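You operate a simulated robot arm through the tools that you are given. There is no shell and no other tool.

Carry out the task below with a simulated robot arm. There is one attempt and no reset: what you move stays moved.

## Task
Close the sliding infeed rail on the mid-size bottle.
Fine: switch the infeed off first; stand the bottle with the blue cap from the tap ledge between the rails, free the green rail knob, turn it tight again after. Set down upright: middle bottle with the blue cap. Where these are worked on the way, their far stop is far enough and under half their travel is too little: green rail knob.
Where things are to end (x, y in the base frame): middle bottle with the blue cap within 0.06 m of [0.66, 0.47].

It is judged by the outcome, as a careful person would: the job done as asked, and still so three seconds after it is handed in. It fails if anything else is knocked over, pushed out of place, dropped, spilled or broken. A push-on lid holds only when it is set on centred and level and pressed home; a screw cap is set on level and turned clockwise until tight.

## Robot
A 7-joint arm with a three-finger gripper, fixed in place. Base frame: the origin is on the floor under the middle of its stand, x ahead of it, y to its left, z up. Lengths are in m, angles in rad, forces in N, time in s.
With the tool pointing down near the work surface it reaches from about 0.1 to 0.88 m from the base axis. Its first joint turns from -2.897 to 2.897 rad. Payload 2.94 kg.
The TCP is the grasp point between the finger pads, 0.03 m short of the fingertips. In the tool frame z runs along the fingers and y along their closing line. The gripper opens to 0.132 m; its body begins 0.107 m behind the TCP.
Orientation is that of the tool frame in the base frame, as a unit quaternion [w, x, y, z]. With the fingers straight down and closing along the base's y, the tool's x points along the base's -x, its y along +y and its z along -z.

## Interface
- The arm moves only by the tool play_rows. Its argument "targets" is text: rows parted by semicolons, each of 7 numbers parted by spaces: the shift along the base's x, y, z in cm, then the turn, a rotation vector about the base's x, y, z in rad, then the gripper command, from -1 (shut) to 1 (fully open), values between in proportion. In form: x y z ax ay az grip; .... A call has 1 to 20 rows; each row is the pose to reach, as a shift and turn from the pose commanded when the call began. A row lasts 0.2 s, in which the tool goes at most 0.05 m and 0.15 rad; a call with a longer step from one row to the next is refused whole, and so is a gripper value outside its range. Where a pose cannot be reached the arm comes as near as it can. A force on the tool above 40 N (or 10 N above the force at the start of the call, whichever is more), or a blocked arm, ends the call early, and 0.2 s more pass. The fingers move at their own pace (about 0.0374 m/s each) and stop on an object; they squeeze with about 44 N. The grip force told is the motor's: it shows also when the fingers shut on nothing. Time passes only in rows, and 0.2 s behind the last, so rows that repeat a pose let the fingers close. The reply holds the time, the measured pose of the TCP, the force on the tool along the base axes, the opening and the grip force, in the units named above and with some noise, with the torque about the TCP (base axes, N m) and any sound that the robot's microphone picked up.
- Cameras (640 x 400 px; columns grow to the right, rows downward): "scene" is fixed at [0.2185, -0.6493, 1.7942]; the picture's right is [0.84, -0.54, 0.00], its down [-0.29, -0.45, -0.85] and it looks along [0.46, 0.71, -0.53] (base axes); focal length 310 px, centre (320, 200). "wrist" rides on the gripper at [0.072, 0.003, -0.144] in the tool frame; the picture's right is [-0.04, 1.00, 0.00], its down [-0.88, -0.04, -0.48] and it looks along [-0.48, -0.02, 0.88] (tool axes); focal length 256 px, centre (320, 200). There is no depth. A picture from a camera that has moved, and an enlarged one, comes with that camera's place and axes in the base frame and with its lens.
- get_image(camera): a new picture of that camera. No time passes.
- lift_body(by): moves the trunk up (or, below 0, down) by that many m; the arm rides with it, the base frame stays. It gives what a move gives, with no picture.
- enlarge(camera, box): a new picture of the part [left, top, right, bottom] of that camera's present view, enlarged. No time passes.
- close_job(): hands the job in; it is judged then, once.

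Nothing tells you positions but the pictures and the camera data. Unless the task says otherwise, let go and move clear before handing in.

The tools are called after "Call:" by a JSON object that holds its "api" and its "payload". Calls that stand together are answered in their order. play_rows: Moves the arm, as the interface text tells. Its arguments: {"type":"object","properties":{"targets":{"type":"string"}},"required":["targets"]} The other tools are called the same way: lift_body (by) moves the trunk up or down; get_image (camera) takes a picture; enlarge (camera, box) takes an enlarged picture of a part of a camera's view; close_job () hands the job in.

At the start:

```text
t: 0.0
tcp_pos: [0.4733, 0.0758, 1.4142]
tcp_rot: [0.001, 0.0, 1.0, 0.0]
contact_force: [-0.1, 0.3, -0.5]
wrist_torque: [0.01, 0.02, -0.03]
gripper_width: 0.132
gripper_force: 0.0
trunk travel left (down, up): [-0.45, 0.09]
```

scene: 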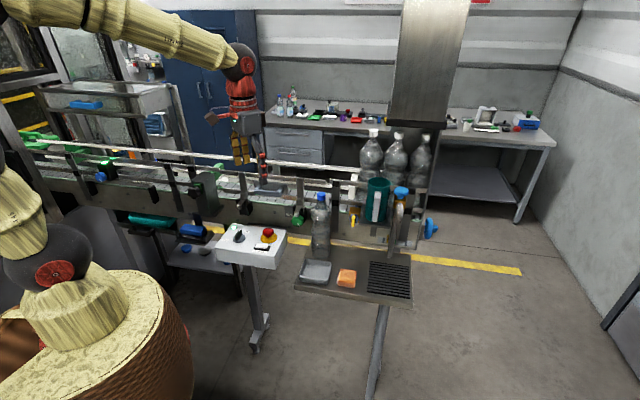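
wrist: 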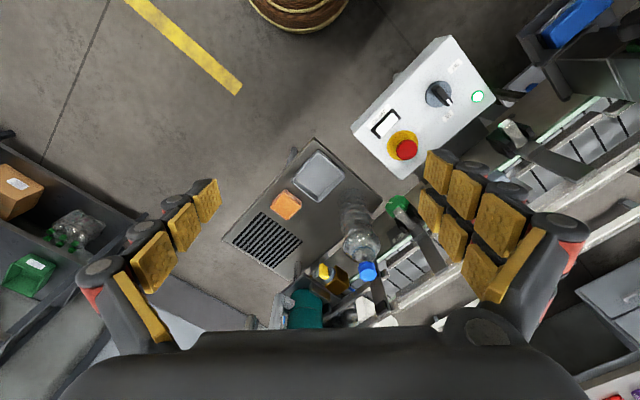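

I see a conveyor with rails, a control box with a rotary switch and red emergency button, a ledge with a bottle (blue cap), a sponge and a tray, and a few more bottles. I'll look closer before moving anything.

Call:
{"api": "enlarge", "payload": {"camera": "scene", "box": [200, 140, 460, 310]}}

Call:
{"api": "enlarge", "payload": {"camera": "scene", "box": [280, 160, 440, 260]}}

Call:
{"api": "enlarge", "payload": {"camera": "wrist", "box": [220, 120, 540, 330]}}

Call:
{"api": "enlarge", "payload": {"camera": "scene", "box": [200, 210, 300, 275]}}

```text
2.35 times, centred on (330, 225) of scene
camera zoom: at [0.2185, -0.6493, 1.7942], right [0.84, -0.54, 0.0], down [-0.29, -0.45, -0.85], along [0.46, 0.71, -0.53], focal length 729 px, centre (296, 141)
```

zoom: 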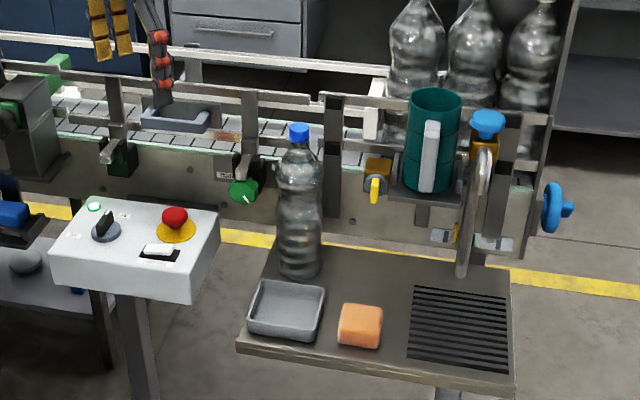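

```text
4.00 times, centred on (360, 210) of scene
camera zoom: at [0.2185, -0.6493, 1.7942], right [0.84, -0.54, 0.0], down [-0.29, -0.45, -0.85], along [0.46, 0.71, -0.53], focal length 1239 px, centre (160, 160)
```

zoom: 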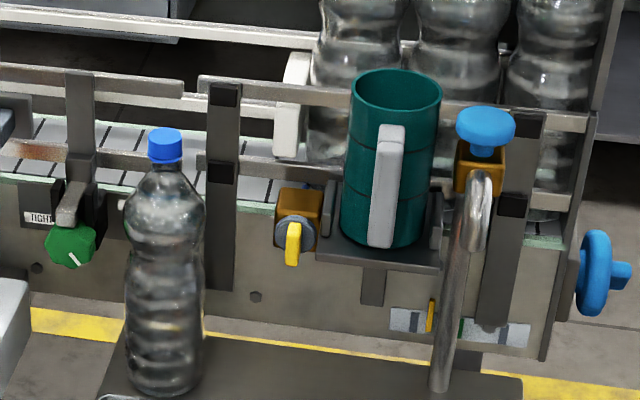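

```text
1.90 times, centred on (380, 225) of wrist
camera zoom: at [0.4017, 0.0799, 1.5579], right [0.04, 1.0, 0.0], down [0.88, -0.04, 0.48], along [0.48, -0.02, -0.88], focal length 488 px, centre (206, 152)
```

zoom: 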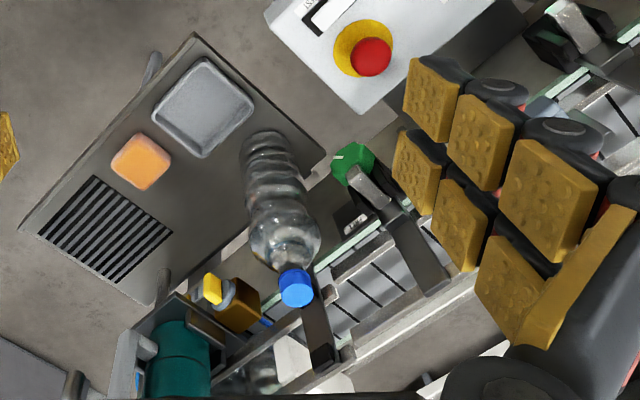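

```text
6.15 times, centred on (250, 242) of scene
camera zoom: at [0.2185, -0.6493, 1.7942], right [0.84, -0.54, 0.0], down [-0.29, -0.45, -0.85], along [0.46, 0.71, -0.53], focal length 1907 px, centre (751, -62)
```

zoom: 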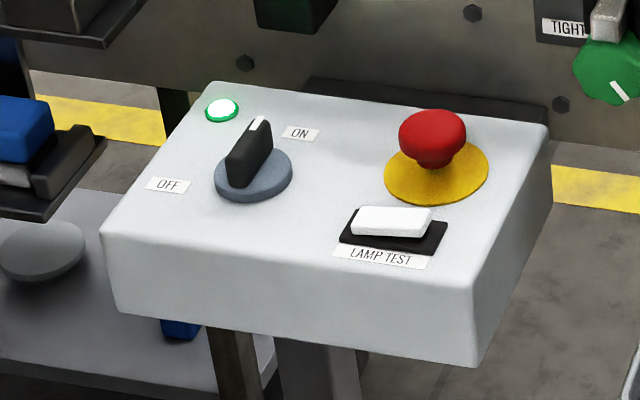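

The panel with the OFF/ON switch seems to be near (0.47, 0.33, 1.0), and the blue-capped bottle near (0.74, 0.15) on a ledge at z≈0.93. I'll turn the wrist camera toward the conveyor for a better look.

Call:
{"api": "play_rows", "payload": {"targets": "-1 2 1 0 0 0.14 1; -2 4 2 0 0 0.28 1; -3 6 3 0 0 0.42 1; -4 8 4 0 0 0.56 1; -5 10 5 0 0 0.7 1; -5 12 6 0 0 0.84 1; -5 14 6 0 0 0.98 1; -5 14 6 0 0 0.98 1"}}

Call:
{"api": "get_image", "payload": {"camera": "wrist"}}

Call:
{"api": "get_image", "payload": {"camera": "scene"}}

```text
t: 1.8
tcp_pos: [0.4235, 0.2163, 1.4753]
tcp_rot: [-0.001, -0.472, 0.882, -0.001]
contact_force: [-0.1, 0.0, -0.5]
wrist_torque: [0.03, 0.0, -0.02]
gripper_width: 0.1319
gripper_force: 0.0
trunk travel left (down, up): [-0.45, 0.09]
```

```text
taken
camera wrist: at [0.3807, 0.1586, 1.618], right [-0.81, 0.59, 0.0], down [0.52, 0.71, 0.48], along [0.28, 0.38, -0.88], focal length 256 px, centre (320, 200)
```

wrist: 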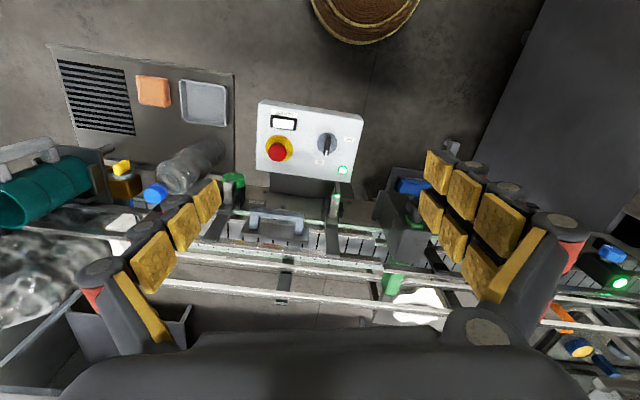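

```text
taken
```

scene: 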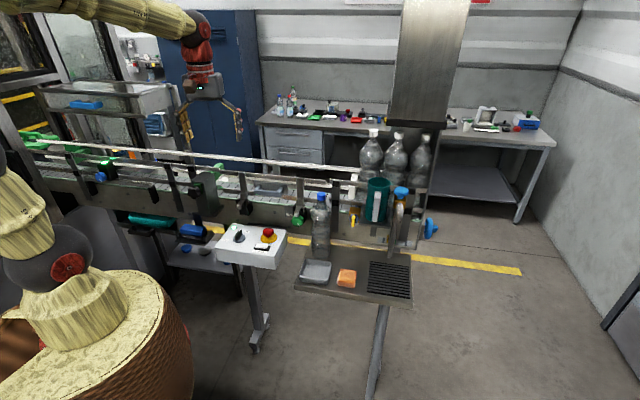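

The wrist view now shows the panel, conveyor and green knob from above. I'll enlarge the details around the rail and knob.

Call:
{"api": "enlarge", "payload": {"camera": "wrist", "box": [130, 120, 450, 320]}}

Call:
{"api": "enlarge", "payload": {"camera": "wrist", "box": [200, 160, 360, 260]}}

Call:
{"api": "enlarge", "payload": {"camera": "scene", "box": [200, 150, 330, 230]}}

```text
2.00 times, centred on (290, 220) of wrist
camera zoom: at [0.3807, 0.1586, 1.618], right [-0.81, 0.59, 0.0], down [0.52, 0.71, 0.48], along [0.28, 0.38, -0.88], focal length 512 px, centre (380, 160)
```

zoom: 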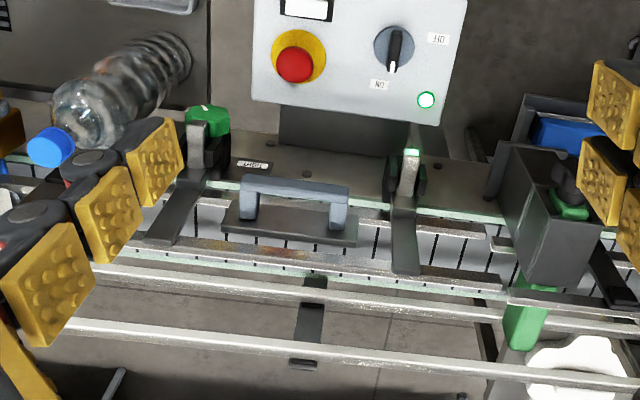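

```text
4.00 times, centred on (280, 210) of wrist
camera zoom: at [0.3807, 0.1586, 1.618], right [-0.81, 0.59, 0.0], down [0.52, 0.71, 0.48], along [0.28, 0.38, -0.88], focal length 1024 px, centre (480, 160)
```

zoom: 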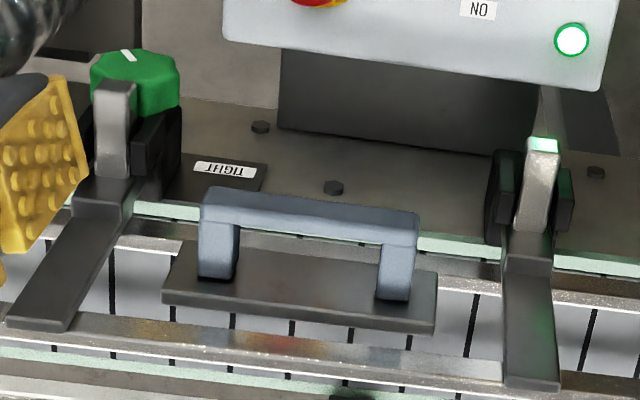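

```text
4.92 times, centred on (265, 190) of scene
camera zoom: at [0.2185, -0.6493, 1.7942], right [0.84, -0.54, 0.0], down [-0.29, -0.45, -0.85], along [0.46, 0.71, -0.53], focal length 1525 px, centre (591, 249)
```

zoom: 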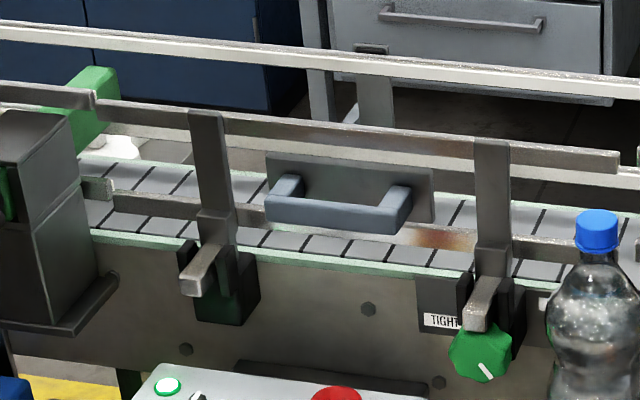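

The sliding rail sits between two posts and has a grey handle; its green clamp knob is at about (0.68, 0.24, 1.08). The panel switch points to ON, near (0.467, 0.307, 1.03), and OFF lies 90° counterclockwise seen from above. I'll descend above the switch to look closer.

Call:
{"api": "play_rows", "payload": {"targets": "1 2 -3 0 0 -0.05 1; 2 4 -7 0 0 -0.1 1; 3 6 -11 0 0 -0.15 1; 4 8 -15 0 0 -0.18 0.6; 4.4 9.1 -19 0 0 -0.18 0.3; 4.4 9.1 -21 0 0 -0.18 0.2; 4.4 9.1 -21 0 0 -0.18 0.2; 4.4 9.1 -21 0 0 -0.18 0.2"}}

Call:
{"api": "get_image", "payload": {"camera": "wrist"}}

Call:
{"api": "get_image", "payload": {"camera": "scene"}}

```text
t: 3.6
tcp_pos: [0.4676, 0.3066, 1.2646]
tcp_rot: [0.0, -0.39, 0.921, 0.0]
contact_force: [0.0, -0.8, -0.4]
wrist_torque: [0.0, -0.01, 0.02]
gripper_width: 0.0791
gripper_force: 0.2
trunk travel left (down, up): [-0.45, 0.09]
```

```text
taken
camera wrist: at [0.416, 0.2575, 1.4083], right [-0.69, 0.73, 0.0], down [0.64, 0.6, 0.48], along [0.35, 0.33, -0.88], focal length 256 px, centre (320, 200)
```

wrist: 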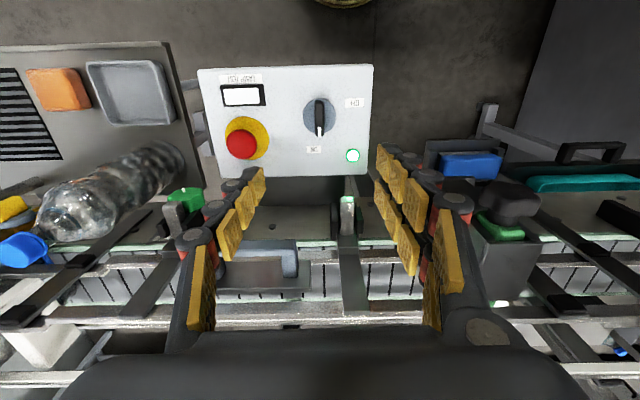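

```text
taken
```

scene: 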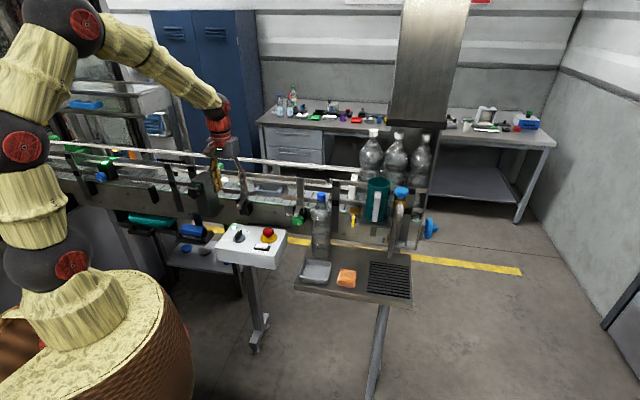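

The panel is now square-on in the wrist view, and the switch is at about (0.469, 0.308, 1.03). The panel seems tilted toward the operator side, so I'll enlarge to measure it.

Call:
{"api": "enlarge", "payload": {"camera": "wrist", "box": [190, 55, 382, 185]}}

Call:
{"api": "enlarge", "payload": {"camera": "scene", "box": [205, 215, 295, 275]}}

```text
3.08 times, centred on (286, 120) of wrist
camera zoom: at [0.416, 0.2575, 1.4083], right [-0.69, 0.73, 0.0], down [0.64, 0.6, 0.48], along [0.35, 0.33, -0.88], focal length 788 px, centre (425, 446)
```

zoom: 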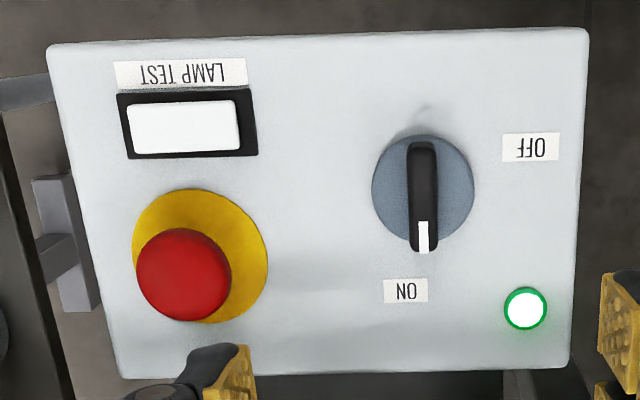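

```text
6.67 times, centred on (250, 245) of scene
camera zoom: at [0.2185, -0.6493, 1.7942], right [0.84, -0.54, 0.0], down [-0.29, -0.45, -0.85], along [0.46, 0.71, -0.53], focal length 2066 px, centre (787, -100)
```

zoom: 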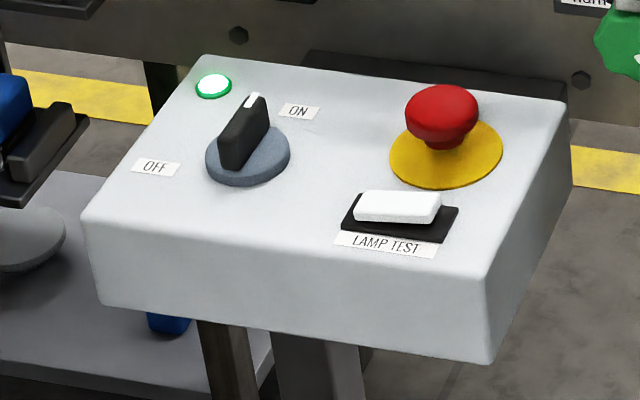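

The panel is essentially level, with the switch disc near (0.465, 0.303, 1.035) and the ridge top near z≈1.065. I'll narrow the fingers and descend part-way over the ridge, then check alignment.

Call:
{"api": "play_rows", "payload": {"targets": "-0.2 -0.3 -2 0 0 0 -0.1; -0.2 -0.3 -5 0 0 0 -0.35; -0.2 -0.3 -8 0 0 0 -0.35; -0.2 -0.3 -11 0 0 0 -0.35; -0.2 -0.3 -13.5 0 0 0 -0.35; -0.2 -0.3 -13.5 0 0 0 -0.35"}}

Call:
{"api": "get_image", "payload": {"camera": "wrist"}}

Call:
{"api": "enlarge", "payload": {"camera": "scene", "box": [180, 140, 340, 260]}}

```text
t: 5.0
tcp_pos: [0.4662, 0.3046, 1.1291]
tcp_rot: [0.0, -0.39, 0.921, 0.001]
contact_force: [-0.4, -0.2, -0.5]
wrist_torque: [0.01, 0.0, -0.01]
gripper_width: 0.0428
gripper_force: 0.0
trunk travel left (down, up): [-0.45, 0.09]
```

```text
taken
camera wrist: at [0.4147, 0.2555, 1.2725], right [-0.69, 0.73, 0.0], down [0.64, 0.6, 0.48], along [0.35, 0.33, -0.88], focal length 256 px, centre (320, 200)
```

wrist: 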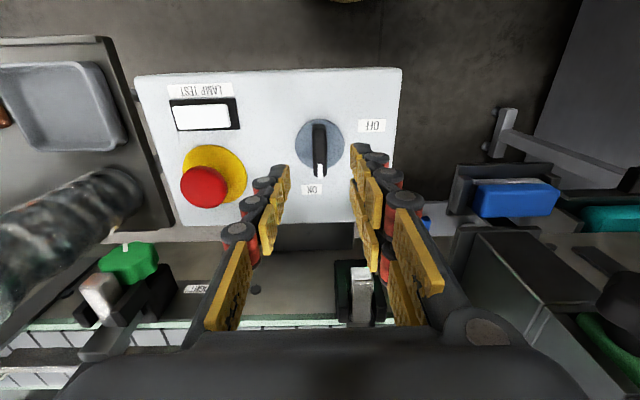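

```text
3.33 times, centred on (260, 200) of scene
camera zoom: at [0.2185, -0.6493, 1.7942], right [0.84, -0.54, 0.0], down [-0.29, -0.45, -0.85], along [0.46, 0.71, -0.53], focal length 1033 px, centre (520, 200)
```

zoom: 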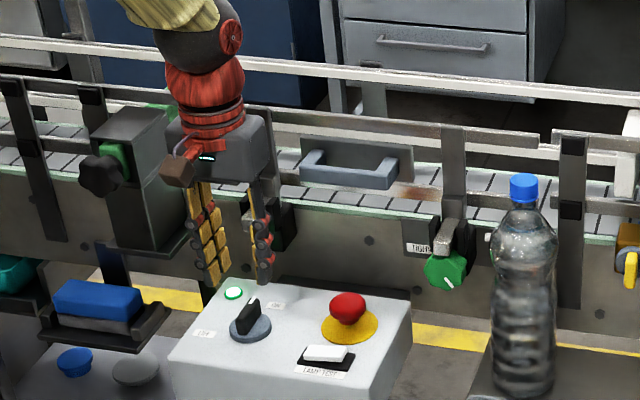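

The fingers straddle the switch ridge well. I'll go down until the tips are just above the switch disc and close gently on the ridge.

Call:
{"api": "play_rows", "payload": {"targets": "-0.1 -0.1 -2 0 0 0 -0.35; -0.1 -0.1 -4 0 0 0 -0.35; -0.1 -0.1 -5.2 0 0 0 -0.35; -0.1 -0.1 -5.2 0 0 0 -0.35"}}

Call:
{"api": "get_image", "payload": {"camera": "wrist"}}

Call:
{"api": "enlarge", "payload": {"camera": "scene", "box": [200, 170, 300, 260]}}

```text
t: 6.0
tcp_pos: [0.4643, 0.3032, 1.0783]
tcp_rot: [0.0, -0.39, 0.921, 0.0]
contact_force: [-0.9, -0.1, 0.4]
wrist_torque: [0.0, -0.05, -0.02]
gripper_width: 0.043
gripper_force: 0.1
trunk travel left (down, up): [-0.45, 0.09]
```

```text
taken
camera wrist: at [0.412, 0.2541, 1.2207], right [-0.69, 0.73, 0.0], down [0.64, 0.6, 0.48], along [0.35, 0.33, -0.88], focal length 256 px, centre (320, 200)
```

wrist: 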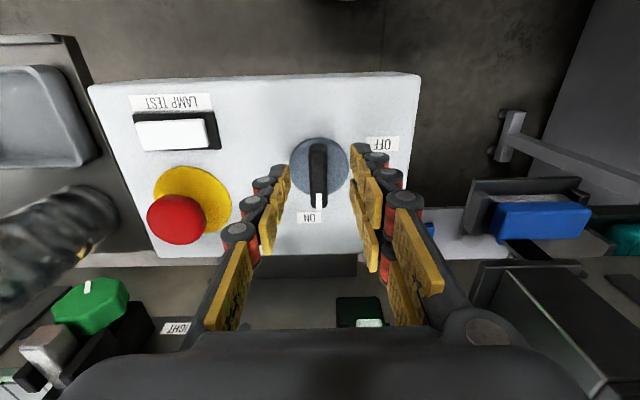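

```text
4.44 times, centred on (250, 215) of scene
camera zoom: at [0.2185, -0.6493, 1.7942], right [0.84, -0.54, 0.0], down [-0.29, -0.45, -0.85], along [0.46, 0.71, -0.53], focal length 1377 px, centre (631, 133)
```

zoom: 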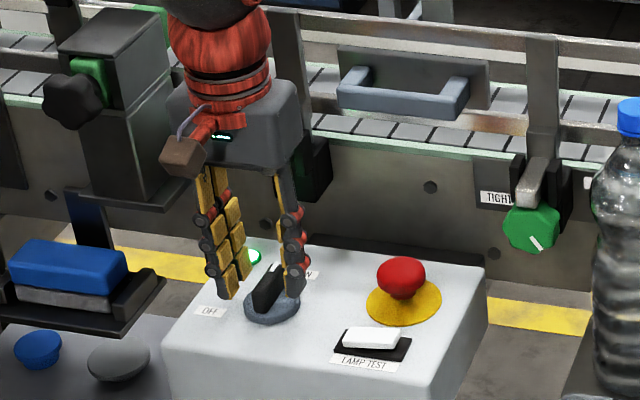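

The fingers flank the ridge. I'll lower a bit more and close on it.

Call:
{"api": "play_rows", "payload": {"targets": "0.1 0.1 -0.4 0 0 0 -0.35; 0.1 0.1 -0.8 0 0 0 -0.35; 0.1 0.1 -0.8 0 0 0 -0.6; 0.1 0.1 -0.8 0 0 0 -0.85; 0.1 0.1 -0.8 0 0 0 -1; 0.1 0.1 -0.8 0 0 0 -1"}}

Call:
{"api": "get_image", "payload": {"camera": "wrist"}}

```text
t: 7.4
tcp_pos: [0.4663, 0.3032, 1.0695]
tcp_rot: [0.0, -0.39, 0.921, 0.0]
contact_force: [7.9, -6.0, -4.1]
wrist_torque: [-0.16, -0.3, -0.01]
gripper_width: 0.0131
gripper_force: 28.8
trunk travel left (down, up): [-0.45, 0.09]
```

```text
taken
camera wrist: at [0.414, 0.2544, 1.2124], right [-0.69, 0.73, 0.0], down [0.64, 0.6, 0.48], along [0.35, 0.33, -0.88], focal length 256 px, centre (320, 200)
```

wrist: 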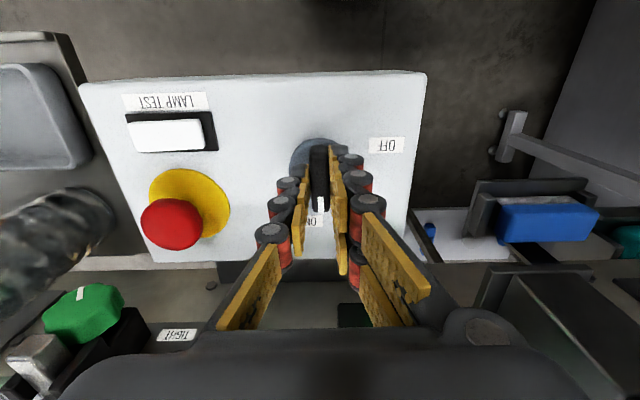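

The ridge is gripped (13 mm). I'll turn counterclockwise toward OFF in steps and watch torque and lamp.

Call:
{"api": "play_rows", "payload": {"targets": "0.1 -0.1 0 0 0 0.1 -1; 0.1 -0.1 0 0 0 0.2 -1; 0.1 -0.1 0 0 0 0.32 -1; 0.1 -0.1 0 0 0 0.44 -1; 0.1 -0.1 0 0 0 0.56 -1; 0.1 -0.1 0 0 0 0.68 -1; 0.1 -0.1 0 0 0 0.8 -1"}}

Call:
{"api": "get_image", "payload": {"camera": "wrist"}}

Call:
{"api": "enlarge", "payload": {"camera": "scene", "box": [200, 170, 300, 260]}}

```text
t: 9.0
tcp_pos: [0.467, 0.3035, 1.0685]
tcp_rot: [0.0, 0.718, -0.696, 0.0]
contact_force: [-0.6, -1.1, -14.0]
wrist_torque: [-0.92, 0.03, 0.01]
gripper_width: 0.0128
gripper_force: 39.8
trunk travel left (down, up): [-0.45, 0.09]
```

```text
taken
camera wrist: at [0.4666, 0.2316, 1.2125], right [-1.0, 0.01, 0.0], down [0.01, 0.88, 0.47], along [0.0, 0.47, -0.88], focal length 256 px, centre (320, 200)
```

wrist: 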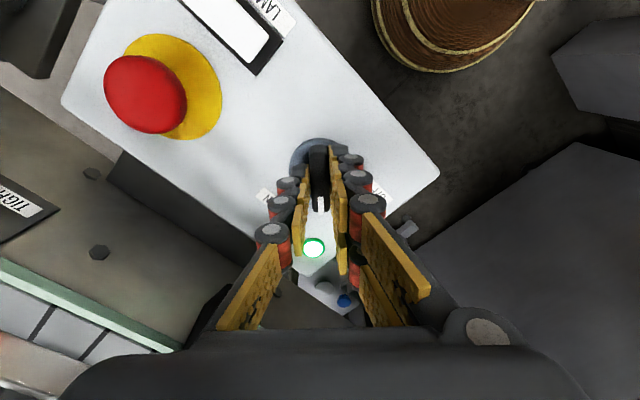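

```text
4.44 times, centred on (250, 215) of scene
camera zoom: at [0.2185, -0.6493, 1.7942], right [0.84, -0.54, 0.0], down [-0.29, -0.45, -0.85], along [0.46, 0.71, -0.53], focal length 1377 px, centre (631, 133)
```

zoom: 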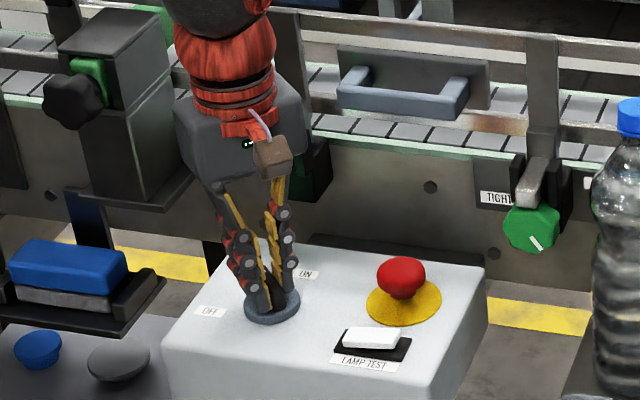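

The switch follows the grip and is about halfway. I'll keep turning to OFF.

Call:
{"api": "play_rows", "payload": {"targets": "0 0 0 0 0 0.12 -1; 0 0 0 0 0 0.24 -1; 0 0 0 0 0 0.36 -1; 0 0 0 0 0 0.48 -1; 0 0 0 0 0 0.6 -1; 0 0 0 0 0 0.72 -1"}}

Call:
{"api": "get_image", "payload": {"camera": "wrist"}}

Call:
{"api": "enlarge", "payload": {"camera": "scene", "box": [200, 170, 300, 260]}}

```text
t: 10.4
tcp_pos: [0.4665, 0.3037, 1.0705]
tcp_rot: [-0.001, 0.917, -0.398, 0.0]
contact_force: [2.0, -1.7, -16.3]
wrist_torque: [-0.16, -0.21, 0.06]
gripper_width: 0.0123
gripper_force: 39.2
trunk travel left (down, up): [-0.45, 0.09]
```

```text
taken
camera wrist: at [0.515, 0.2491, 1.2124], right [-0.76, -0.65, 0.0], down [-0.57, 0.67, 0.48], along [-0.31, 0.36, -0.88], focal length 256 px, centre (320, 200)
```

wrist: 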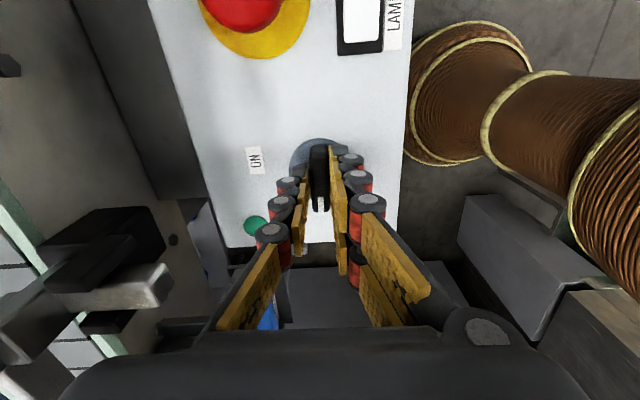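

```text
4.44 times, centred on (250, 215) of scene
camera zoom: at [0.2185, -0.6493, 1.7942], right [0.84, -0.54, 0.0], down [-0.29, -0.45, -0.85], along [0.46, 0.71, -0.53], focal length 1377 px, centre (631, 133)
```

zoom: 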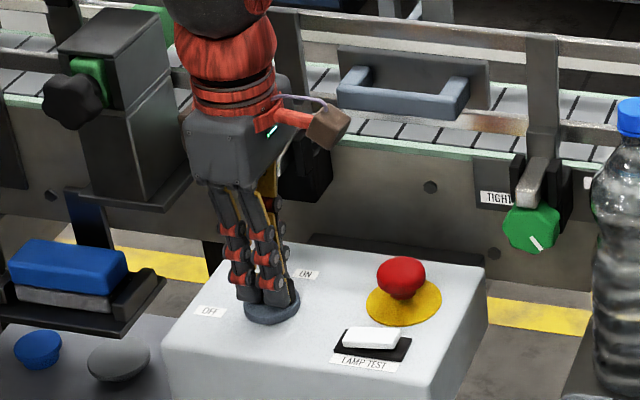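

The lamp has gone dark and the pointer is at OFF. I'll test a small extra turn for the stop.

Call:
{"api": "play_rows", "payload": {"targets": "0 0 0 0 0 0.1 -1; 0 0 0 0 0 0.1 -1"}}

```text
t: 11.0
tcp_pos: [0.4677, 0.3032, 1.0705]
tcp_rot: [0.0, 0.936, -0.353, 0.001]
contact_force: [2.6, -2.9, -10.9]
wrist_torque: [0.48, 0.41, -1.36]
gripper_width: 0.0135
gripper_force: 40.3
trunk travel left (down, up): [-0.45, 0.09]
```

The torque shows it has reached its OFF stop. I'll release and rise clear.

Call:
{"api": "play_rows", "payload": {"targets": "0 0 0 0 0 -0.08 -0.6; 0 0 0 0 0 -0.08 -0.3; 0 0 0.5 0 0 -0.08 -0.3; 0 0 4 0 0 -0.08 -0.3; 0 0 8 0 0 -0.08 -0.3; 0 0 12 0 0 -0.08 -0.3; -1 -1 16 0 0 -0.2 0; -2 -2 20 0 0 -0.34 0; -3 -3 22 0 0 -0.48 0; -3 -3 22 0 0 -0.48 0"}}

Call:
{"api": "get_image", "payload": {"camera": "wrist"}}

Call:
{"api": "enlarge", "payload": {"camera": "scene", "box": [200, 170, 300, 260]}}

```text
t: 13.2
tcp_pos: [0.437, 0.2735, 1.2909]
tcp_rot: [0.001, 0.825, -0.566, -0.001]
contact_force: [-0.4, 1.6, 0.2]
wrist_torque: [0.01, 0.03, 0.0]
gripper_width: 0.0659
gripper_force: 0.1
trunk travel left (down, up): [-0.45, 0.09]
```

```text
taken
camera wrist: at [0.4599, 0.205, 1.4323], right [-0.95, -0.32, 0.0], down [-0.28, 0.83, 0.48], along [-0.15, 0.45, -0.88], focal length 256 px, centre (320, 200)
```

wrist: 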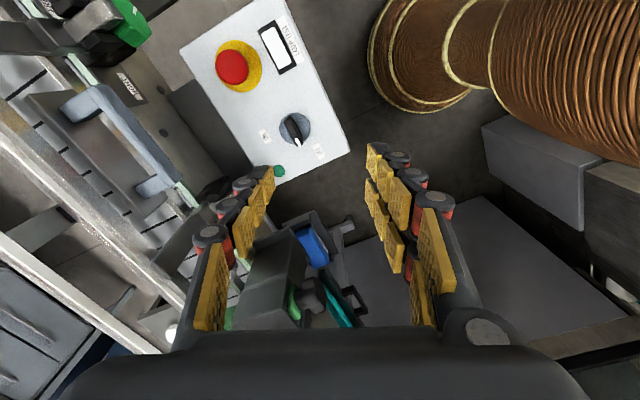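

```text
4.44 times, centred on (250, 215) of scene
camera zoom: at [0.2185, -0.6493, 1.7942], right [0.84, -0.54, 0.0], down [-0.29, -0.45, -0.85], along [0.46, 0.71, -0.53], focal length 1377 px, centre (631, 133)
```

zoom: 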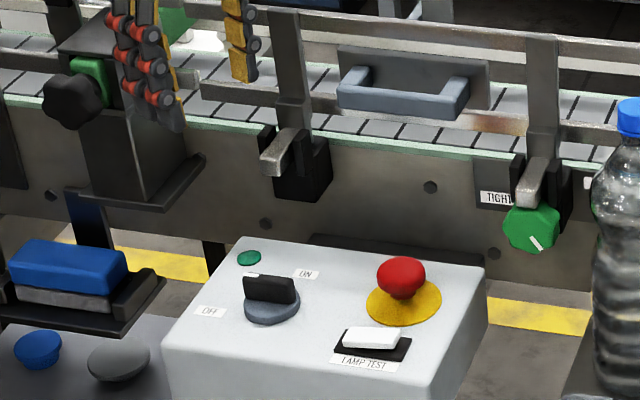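

Call:
{"api": "enlarge", "payload": {"camera": "wrist", "box": [220, 70, 380, 190]}}

Call:
{"api": "enlarge", "payload": {"camera": "scene", "box": [215, 220, 285, 265]}}

```text
3.33 times, centred on (300, 130) of wrist
camera zoom: at [0.4599, 0.205, 1.4323], right [-0.95, -0.32, 0.0], down [-0.28, 0.83, 0.48], along [-0.15, 0.45, -0.88], focal length 853 px, centre (387, 433)
```

zoom: 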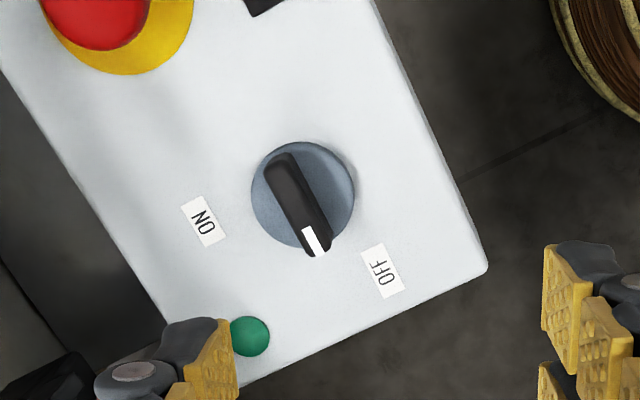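

```text
8.89 times, centred on (250, 242) of scene
camera zoom: at [0.2185, -0.6493, 1.7942], right [0.84, -0.54, 0.0], down [-0.29, -0.45, -0.85], along [0.46, 0.71, -0.53], focal length 2754 px, centre (942, -178)
```

zoom: 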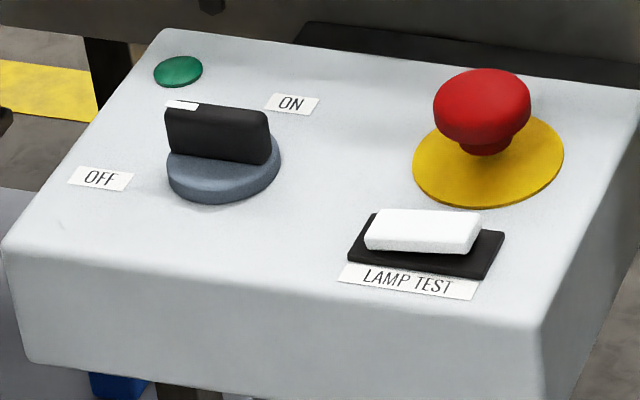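

The lamp is dark and the switch rests at its OFF stop. Next is the bottle on the ledge at about (0.739, 0.150); I'll move the wrist up and over toward it, closing line along the conveyor.

Call:
{"api": "play_rows", "payload": {"targets": "3 -1.5 4 0 0 -0.14 0.2; 6 -3.5 7 0 0 -0.28 0.4; 9.5 -5.5 9 0 0 -0.42 0.6; 13 -7.5 11 0 0 -0.56 0.8; 16.5 -9.5 13 0 0 -0.7 1; 20 -11.5 14.5 0 0 -0.84 1; 23.3 -13.5 16 0 0 -0.98 1; 26.3 -15.3 16 0 0 -1.1 1; 26.3 -15.3 16 0 0 -1.153 1; 26.3 -15.3 16 0 0 -1.153 1"}}

Call:
{"api": "get_image", "payload": {"camera": "wrist"}}

Call:
{"api": "get_image", "payload": {"camera": "scene"}}

```text
refused: row 1 steps farther than a row can; nothing moved
```

```text
taken
camera wrist: at [0.4599, 0.205, 1.4323], right [-0.95, -0.32, 0.0], down [-0.28, 0.83, 0.48], along [-0.15, 0.45, -0.88], focal length 256 px, centre (320, 200)
```

wrist: 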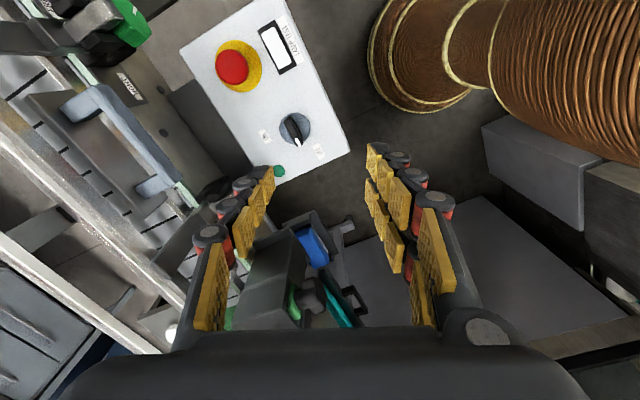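

```text
taken
```

scene: 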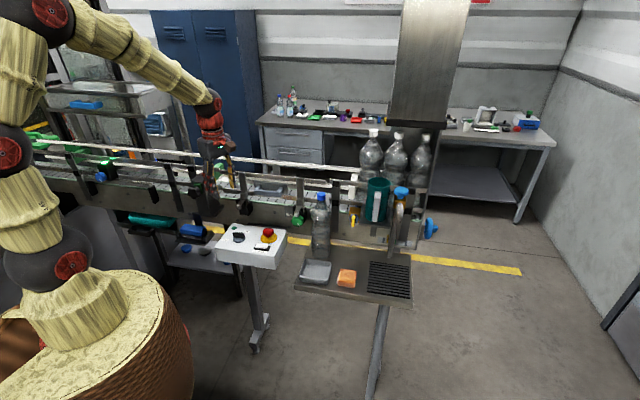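

The first step was too long, so nothing moved. I'll use smaller steps toward the bottle.

Call:
{"api": "play_rows", "payload": {"targets": "2.5 -1.5 3 0 0 -0.13 0.2; 5.5 -3.2 5.5 0 0 -0.26 0.4; 9 -5.2 7.5 0 0 -0.39 0.6; 12.5 -7.2 9.5 0 0 -0.52 0.8; 16 -9.2 11.5 0 0 -0.65 1; 19.5 -11.2 13.3 0 0 -0.78 1; 23 -13.2 15 0 0 -0.91 1; 26.3 -15.3 16 0 0 -1.03 1; 26.3 -15.3 16 0 0 -1.153 1; 26.3 -15.3 16 0 0 -1.153 1"}}

Call:
{"api": "get_image", "payload": {"camera": "wrist"}}

Call:
{"api": "get_image", "payload": {"camera": "scene"}}

```text
t: 15.4
tcp_pos: [0.7012, 0.1188, 1.4493]
tcp_rot: [-0.001, -0.383, 0.924, 0.0]
contact_force: [1.2, 0.0, -1.2]
wrist_torque: [0.02, 0.07, -0.01]
gripper_width: 0.132
gripper_force: 0.0
trunk travel left (down, up): [-0.45, 0.09]
```

```text
taken
camera wrist: at [0.6483, 0.0713, 1.592], right [-0.68, 0.74, 0.0], down [0.65, 0.6, 0.47], along [0.35, 0.32, -0.88], focal length 256 px, centre (320, 200)
```

wrist: 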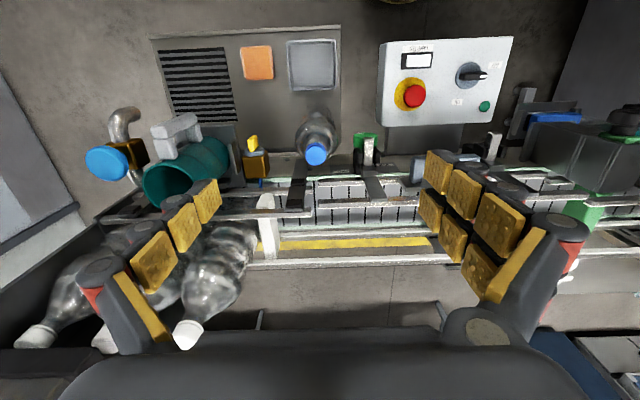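

```text
taken
```

scene: 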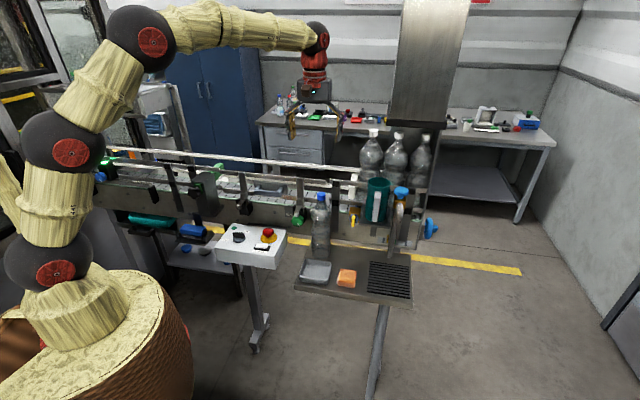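

I'm above the ledge area and aligned with the conveyor. Let me enlarge the bottle and rail details from here.

Call:
{"api": "enlarge", "payload": {"camera": "wrist", "box": [230, 90, 450, 280]}}

Call:
{"api": "enlarge", "payload": {"camera": "wrist", "box": [380, 100, 540, 220]}}

Call:
{"api": "enlarge", "payload": {"camera": "scene", "box": [285, 180, 365, 270]}}

```text
2.11 times, centred on (340, 185) of wrist
camera zoom: at [0.6483, 0.0713, 1.592], right [-0.68, 0.74, 0.0], down [0.65, 0.6, 0.47], along [0.35, 0.32, -0.88], focal length 539 px, centre (278, 232)
```

zoom: 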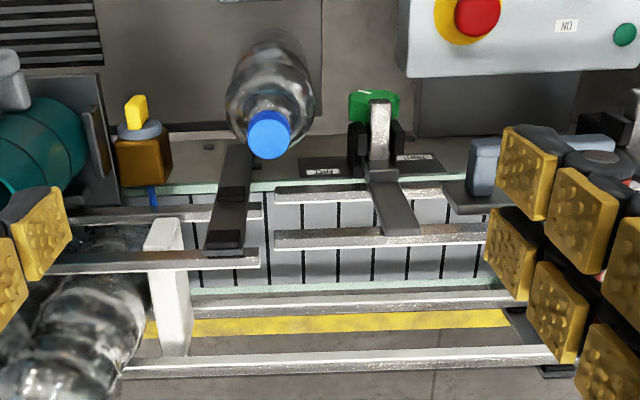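

```text
3.33 times, centred on (460, 160) of wrist
camera zoom: at [0.6483, 0.0713, 1.592], right [-0.68, 0.74, 0.0], down [0.65, 0.6, 0.47], along [0.35, 0.32, -0.88], focal length 853 px, centre (-147, 333)
```

zoom: 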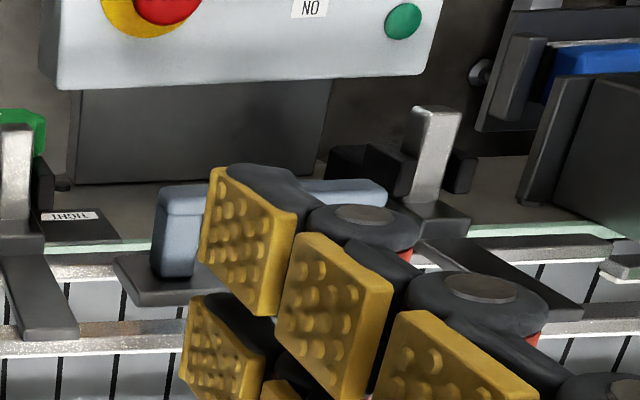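

```text
4.44 times, centred on (325, 225) of scene
camera zoom: at [0.2185, -0.6493, 1.7942], right [0.84, -0.54, 0.0], down [-0.29, -0.45, -0.85], along [0.46, 0.71, -0.53], focal length 1377 px, centre (298, 89)
```

zoom: 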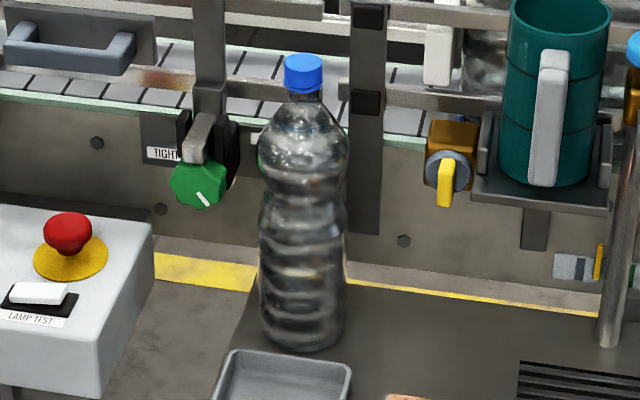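

The bottle axis looks to be near (0.746, 0.154), with its top at z≈1.215 and its widest shoulder at z≈1.128. The knob bracket beside it tops out at about 1.11, so I'll grip at TCP z≈1.148. First I'll hover at 1.30 and check centring.

Call:
{"api": "play_rows", "payload": {"targets": "1.5 1.2 -3 0 0 0 0.8; 3 2.4 -6.5 0 0 0 0.6; 4.5 3.5 -10 0 0 0 0.6; 4.5 3.5 -13 0 0 0 0.6; 4.5 3.5 -14.5 0 0 0 0.6; 4.5 3.5 -14.5 0 0 0 0.6"}}

Call:
{"api": "get_image", "payload": {"camera": "wrist"}}

Call:
{"api": "enlarge", "payload": {"camera": "scene", "box": [270, 120, 390, 220]}}

```text
t: 16.8
tcp_pos: [0.7449, 0.1556, 1.3055]
tcp_rot: [0.0, -0.384, 0.923, 0.001]
contact_force: [-0.5, 0.3, 0.2]
wrist_torque: [0.0, -0.01, 0.02]
gripper_width: 0.1056
gripper_force: 0.1
trunk travel left (down, up): [-0.45, 0.09]
```

```text
taken
camera wrist: at [0.6912, 0.1079, 1.4486], right [-0.68, 0.74, 0.0], down [0.65, 0.6, 0.48], along [0.35, 0.32, -0.88], focal length 256 px, centre (320, 200)
```

wrist: 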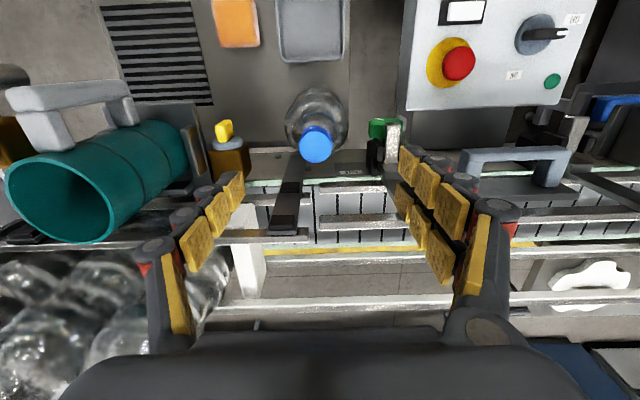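

```text
4.00 times, centred on (330, 170) of scene
camera zoom: at [0.2185, -0.6493, 1.7942], right [0.84, -0.54, 0.0], down [-0.29, -0.45, -0.85], along [0.46, 0.71, -0.53], focal length 1239 px, centre (280, 320)
```

zoom: 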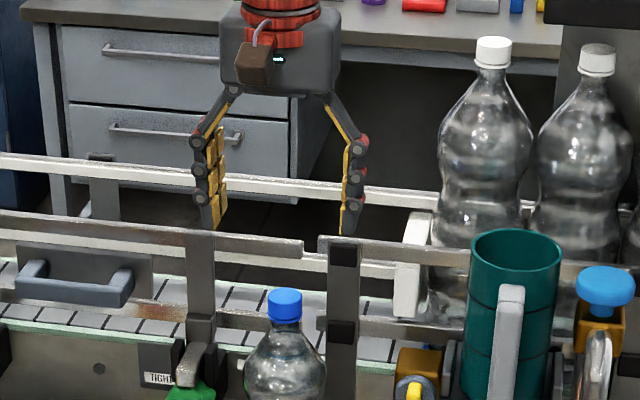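

The gripper is centred over the cap within a few millimetres. I'll descend to the grip height and check before closing.

Call:
{"api": "play_rows", "payload": {"targets": "0.15 -0.15 -4 0 0 0 0.6; 0.15 -0.15 -8 0 0 0 0.6; 0.15 -0.15 -12 0 0 0 0.6; 0.15 -0.15 -14 0 0 0 0.6; 0.15 -0.15 -15.7 0 0 0 0.6; 0.15 -0.15 -15.7 0 0 0 0.6"}}

Call:
{"api": "get_image", "payload": {"camera": "wrist"}}

Call:
{"api": "enlarge", "payload": {"camera": "scene", "box": [270, 150, 390, 270]}}

```text
t: 18.2
tcp_pos: [0.7448, 0.1555, 1.1496]
tcp_rot: [0.0, -0.384, 0.923, -0.001]
contact_force: [-0.3, 0.2, 0.8]
wrist_torque: [-0.01, -0.01, 0.0]
gripper_width: 0.1056
gripper_force: 0.1
trunk travel left (down, up): [-0.45, 0.09]
```

```text
taken
camera wrist: at [0.693, 0.1061, 1.2917], right [-0.68, 0.74, 0.0], down [0.65, 0.6, 0.48], along [0.35, 0.32, -0.88], focal length 256 px, centre (320, 200)
```

wrist: 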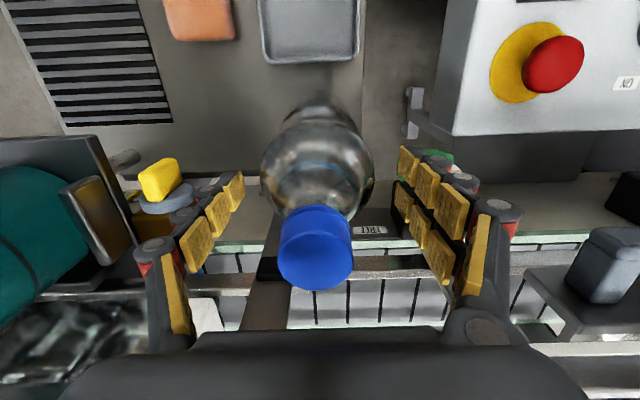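

```text
3.33 times, centred on (330, 210) of scene
camera zoom: at [0.2185, -0.6493, 1.7942], right [0.84, -0.54, 0.0], down [-0.29, -0.45, -0.85], along [0.46, 0.71, -0.53], focal length 1033 px, centre (287, 167)
```

zoom: 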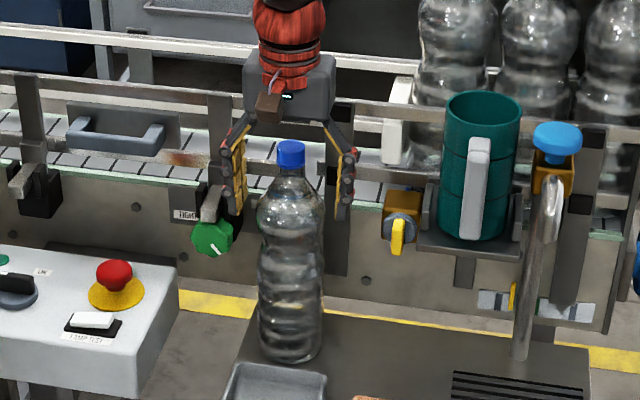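

Everything is clear and centred. Closing on the bottle.

Call:
{"api": "play_rows", "payload": {"targets": "0 0 0 0 0 0 0.35; 0 0 0 0 0 0 0.2; 0 0 0 0 0 0 -0.2; 0 0 0 0 0 0 -0.5; 0 0 0 0 0 0 -0.5; 0 0 0 0 0 0 -0.5"}}

Call:
{"api": "get_image", "payload": {"camera": "wrist"}}

Call:
{"api": "enlarge", "payload": {"camera": "scene", "box": [270, 150, 390, 270]}}

```text
t: 19.6
tcp_pos: [0.7465, 0.1548, 1.1478]
tcp_rot: [0.0, -0.383, 0.924, 0.0]
contact_force: [2.3, -3.3, 3.1]
wrist_torque: [-0.33, -0.28, 0.02]
gripper_width: 0.0792
gripper_force: 44.1
trunk travel left (down, up): [-0.45, 0.09]
```

```text
taken
camera wrist: at [0.6936, 0.1057, 1.292], right [-0.68, 0.74, 0.0], down [0.65, 0.6, 0.48], along [0.35, 0.32, -0.88], focal length 256 px, centre (320, 200)
```

wrist: 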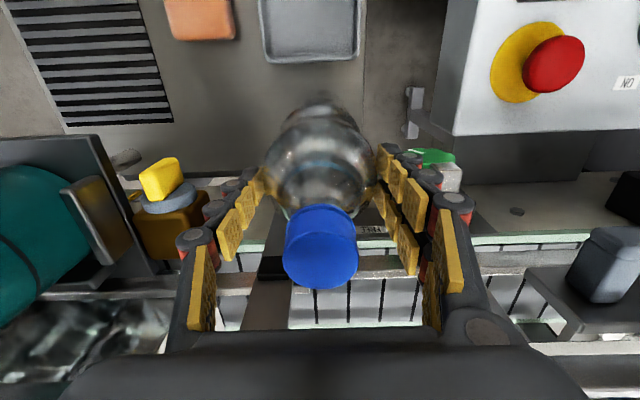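

```text
3.33 times, centred on (330, 210) of scene
camera zoom: at [0.2185, -0.6493, 1.7942], right [0.84, -0.54, 0.0], down [-0.29, -0.45, -0.85], along [0.46, 0.71, -0.53], focal length 1033 px, centre (287, 167)
```

zoom: 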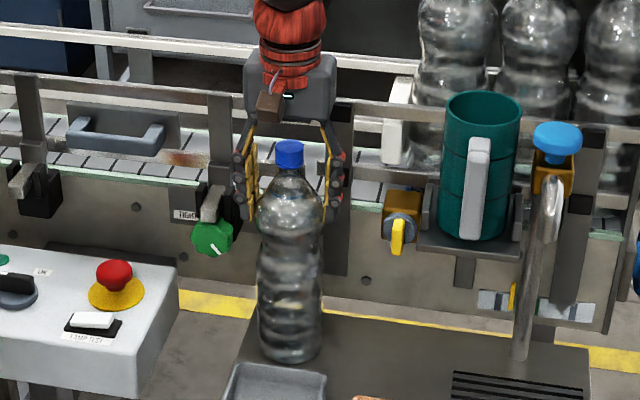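

The grip is at 79 mm with 44 N, matching the shoulder diameter. I'll lift slowly and check that the bottle follows.

Call:
{"api": "play_rows", "payload": {"targets": "0 0 0.5 0 0 0 -0.5; 0 0 1.5 0 0 0 -0.5; 0 0 3 0 0 0 -0.5; 0 0 5 0 0 0 -0.5; 0 0 5 0 0 0 -0.5"}}

Call:
{"api": "enlarge", "payload": {"camera": "scene", "box": [270, 150, 390, 270]}}

```text
t: 20.8
tcp_pos: [0.7459, 0.1567, 1.1952]
tcp_rot: [0.0, -0.385, 0.923, 0.0]
contact_force: [-0.3, -0.1, -9.6]
wrist_torque: [-0.01, 0.03, 0.0]
gripper_width: 0.0789
gripper_force: 44.3
trunk travel left (down, up): [-0.45, 0.09]
```

```text
3.33 times, centred on (330, 210) of scene
camera zoom: at [0.2185, -0.6493, 1.7942], right [0.84, -0.54, 0.0], down [-0.29, -0.45, -0.85], along [0.46, 0.71, -0.53], focal length 1033 px, centre (287, 167)
```

zoom: 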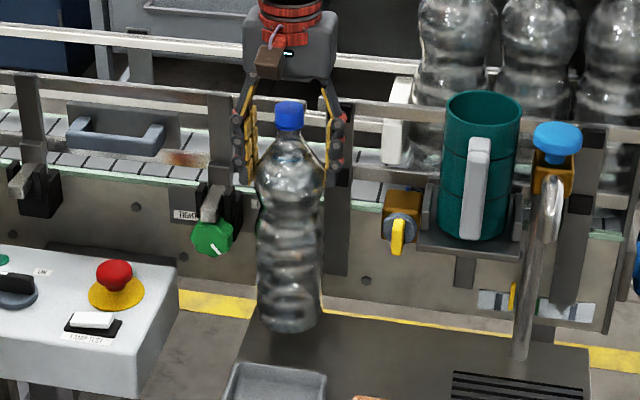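

The bottle is held (about 10 N) and hanging straight. I'll lift it well above the rails.

Call:
{"api": "play_rows", "payload": {"targets": "0 0 1 0 0 0 -0.5; 0 0 3 0 0 0 -0.5; 0 0 5.5 0 0 0 -0.5; 0 0 8.5 0 0 0 -0.5; 0 0 11.5 0 0 0 -0.5; 0 0 14.5 0 0 0 -0.5; 0 0 17.5 0 0 0 -0.5; 0 0 20.5 0 0 0 -0.5; 0 0 23.5 0 0 0 -0.5; 0 0 26.5 0 0 0 -0.5; 0 0 29.5 0 0 0 -0.5; 0 0 31.5 0 0 0 -0.5; 0 0 32.5 0 0 0 -0.5; 0 0 32.5 0 0 0 -0.5"}}

Call:
{"api": "get_image", "payload": {"camera": "scene"}}

Call:
{"api": "get_image", "payload": {"camera": "wrist"}}

```text
t: 23.8
tcp_pos: [0.7474, 0.1549, 1.5228]
tcp_rot: [-0.001, -0.383, 0.924, 0.0]
contact_force: [0.2, 0.0, -10.6]
wrist_torque: [0.01, -0.02, -0.02]
gripper_width: 0.0786
gripper_force: 43.8
trunk travel left (down, up): [-0.45, 0.09]
```

```text
taken
```

scene: 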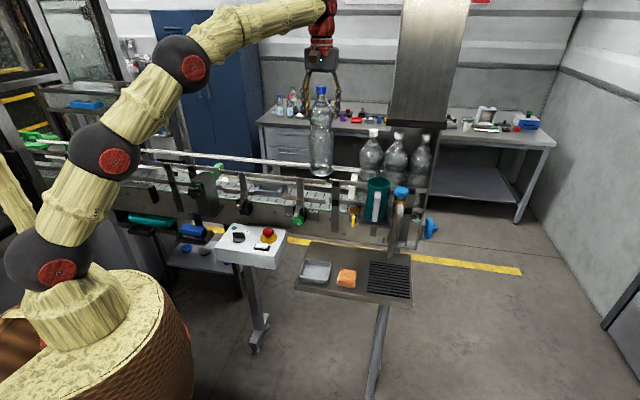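

```text
taken
camera wrist: at [0.6953, 0.1068, 1.6652], right [-0.68, 0.74, 0.0], down [0.65, 0.6, 0.47], along [0.35, 0.32, -0.88], focal length 256 px, centre (320, 200)
```

wrist: 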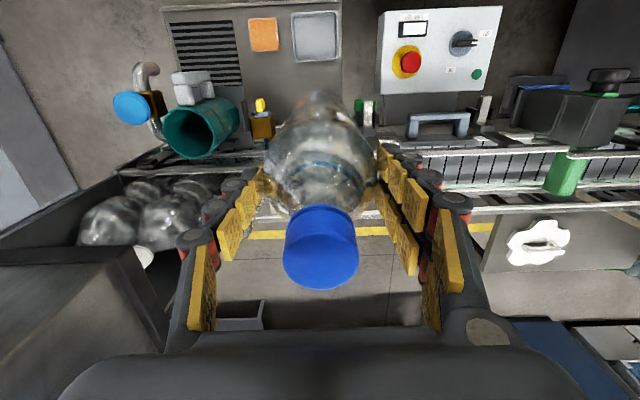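

The bottle is high and steady. I'll enlarge the rail area to pin down the gap between rails at the target.

Call:
{"api": "enlarge", "payload": {"camera": "wrist", "box": [360, 80, 600, 230]}}

Call:
{"api": "enlarge", "payload": {"camera": "scene", "box": [200, 140, 340, 230]}}

```text
2.67 times, centred on (480, 155) of wrist
camera zoom: at [0.6953, 0.1068, 1.6652], right [-0.68, 0.74, 0.0], down [0.65, 0.6, 0.47], along [0.35, 0.32, -0.88], focal length 683 px, centre (-107, 320)
```

zoom: 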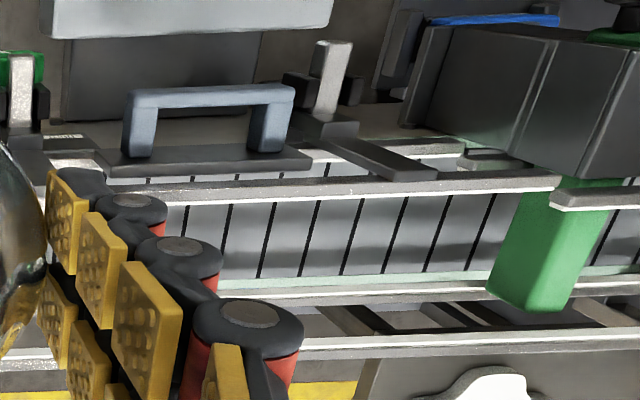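

```text
4.44 times, centred on (270, 185) of scene
camera zoom: at [0.2185, -0.6493, 1.7942], right [0.84, -0.54, 0.0], down [-0.29, -0.45, -0.85], along [0.46, 0.71, -0.53], focal length 1377 px, centre (542, 267)
```

zoom: 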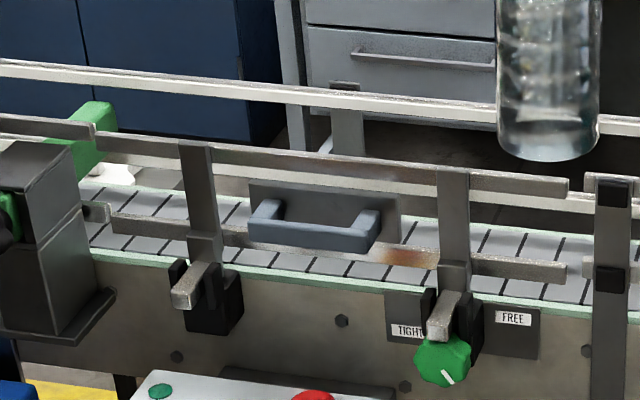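

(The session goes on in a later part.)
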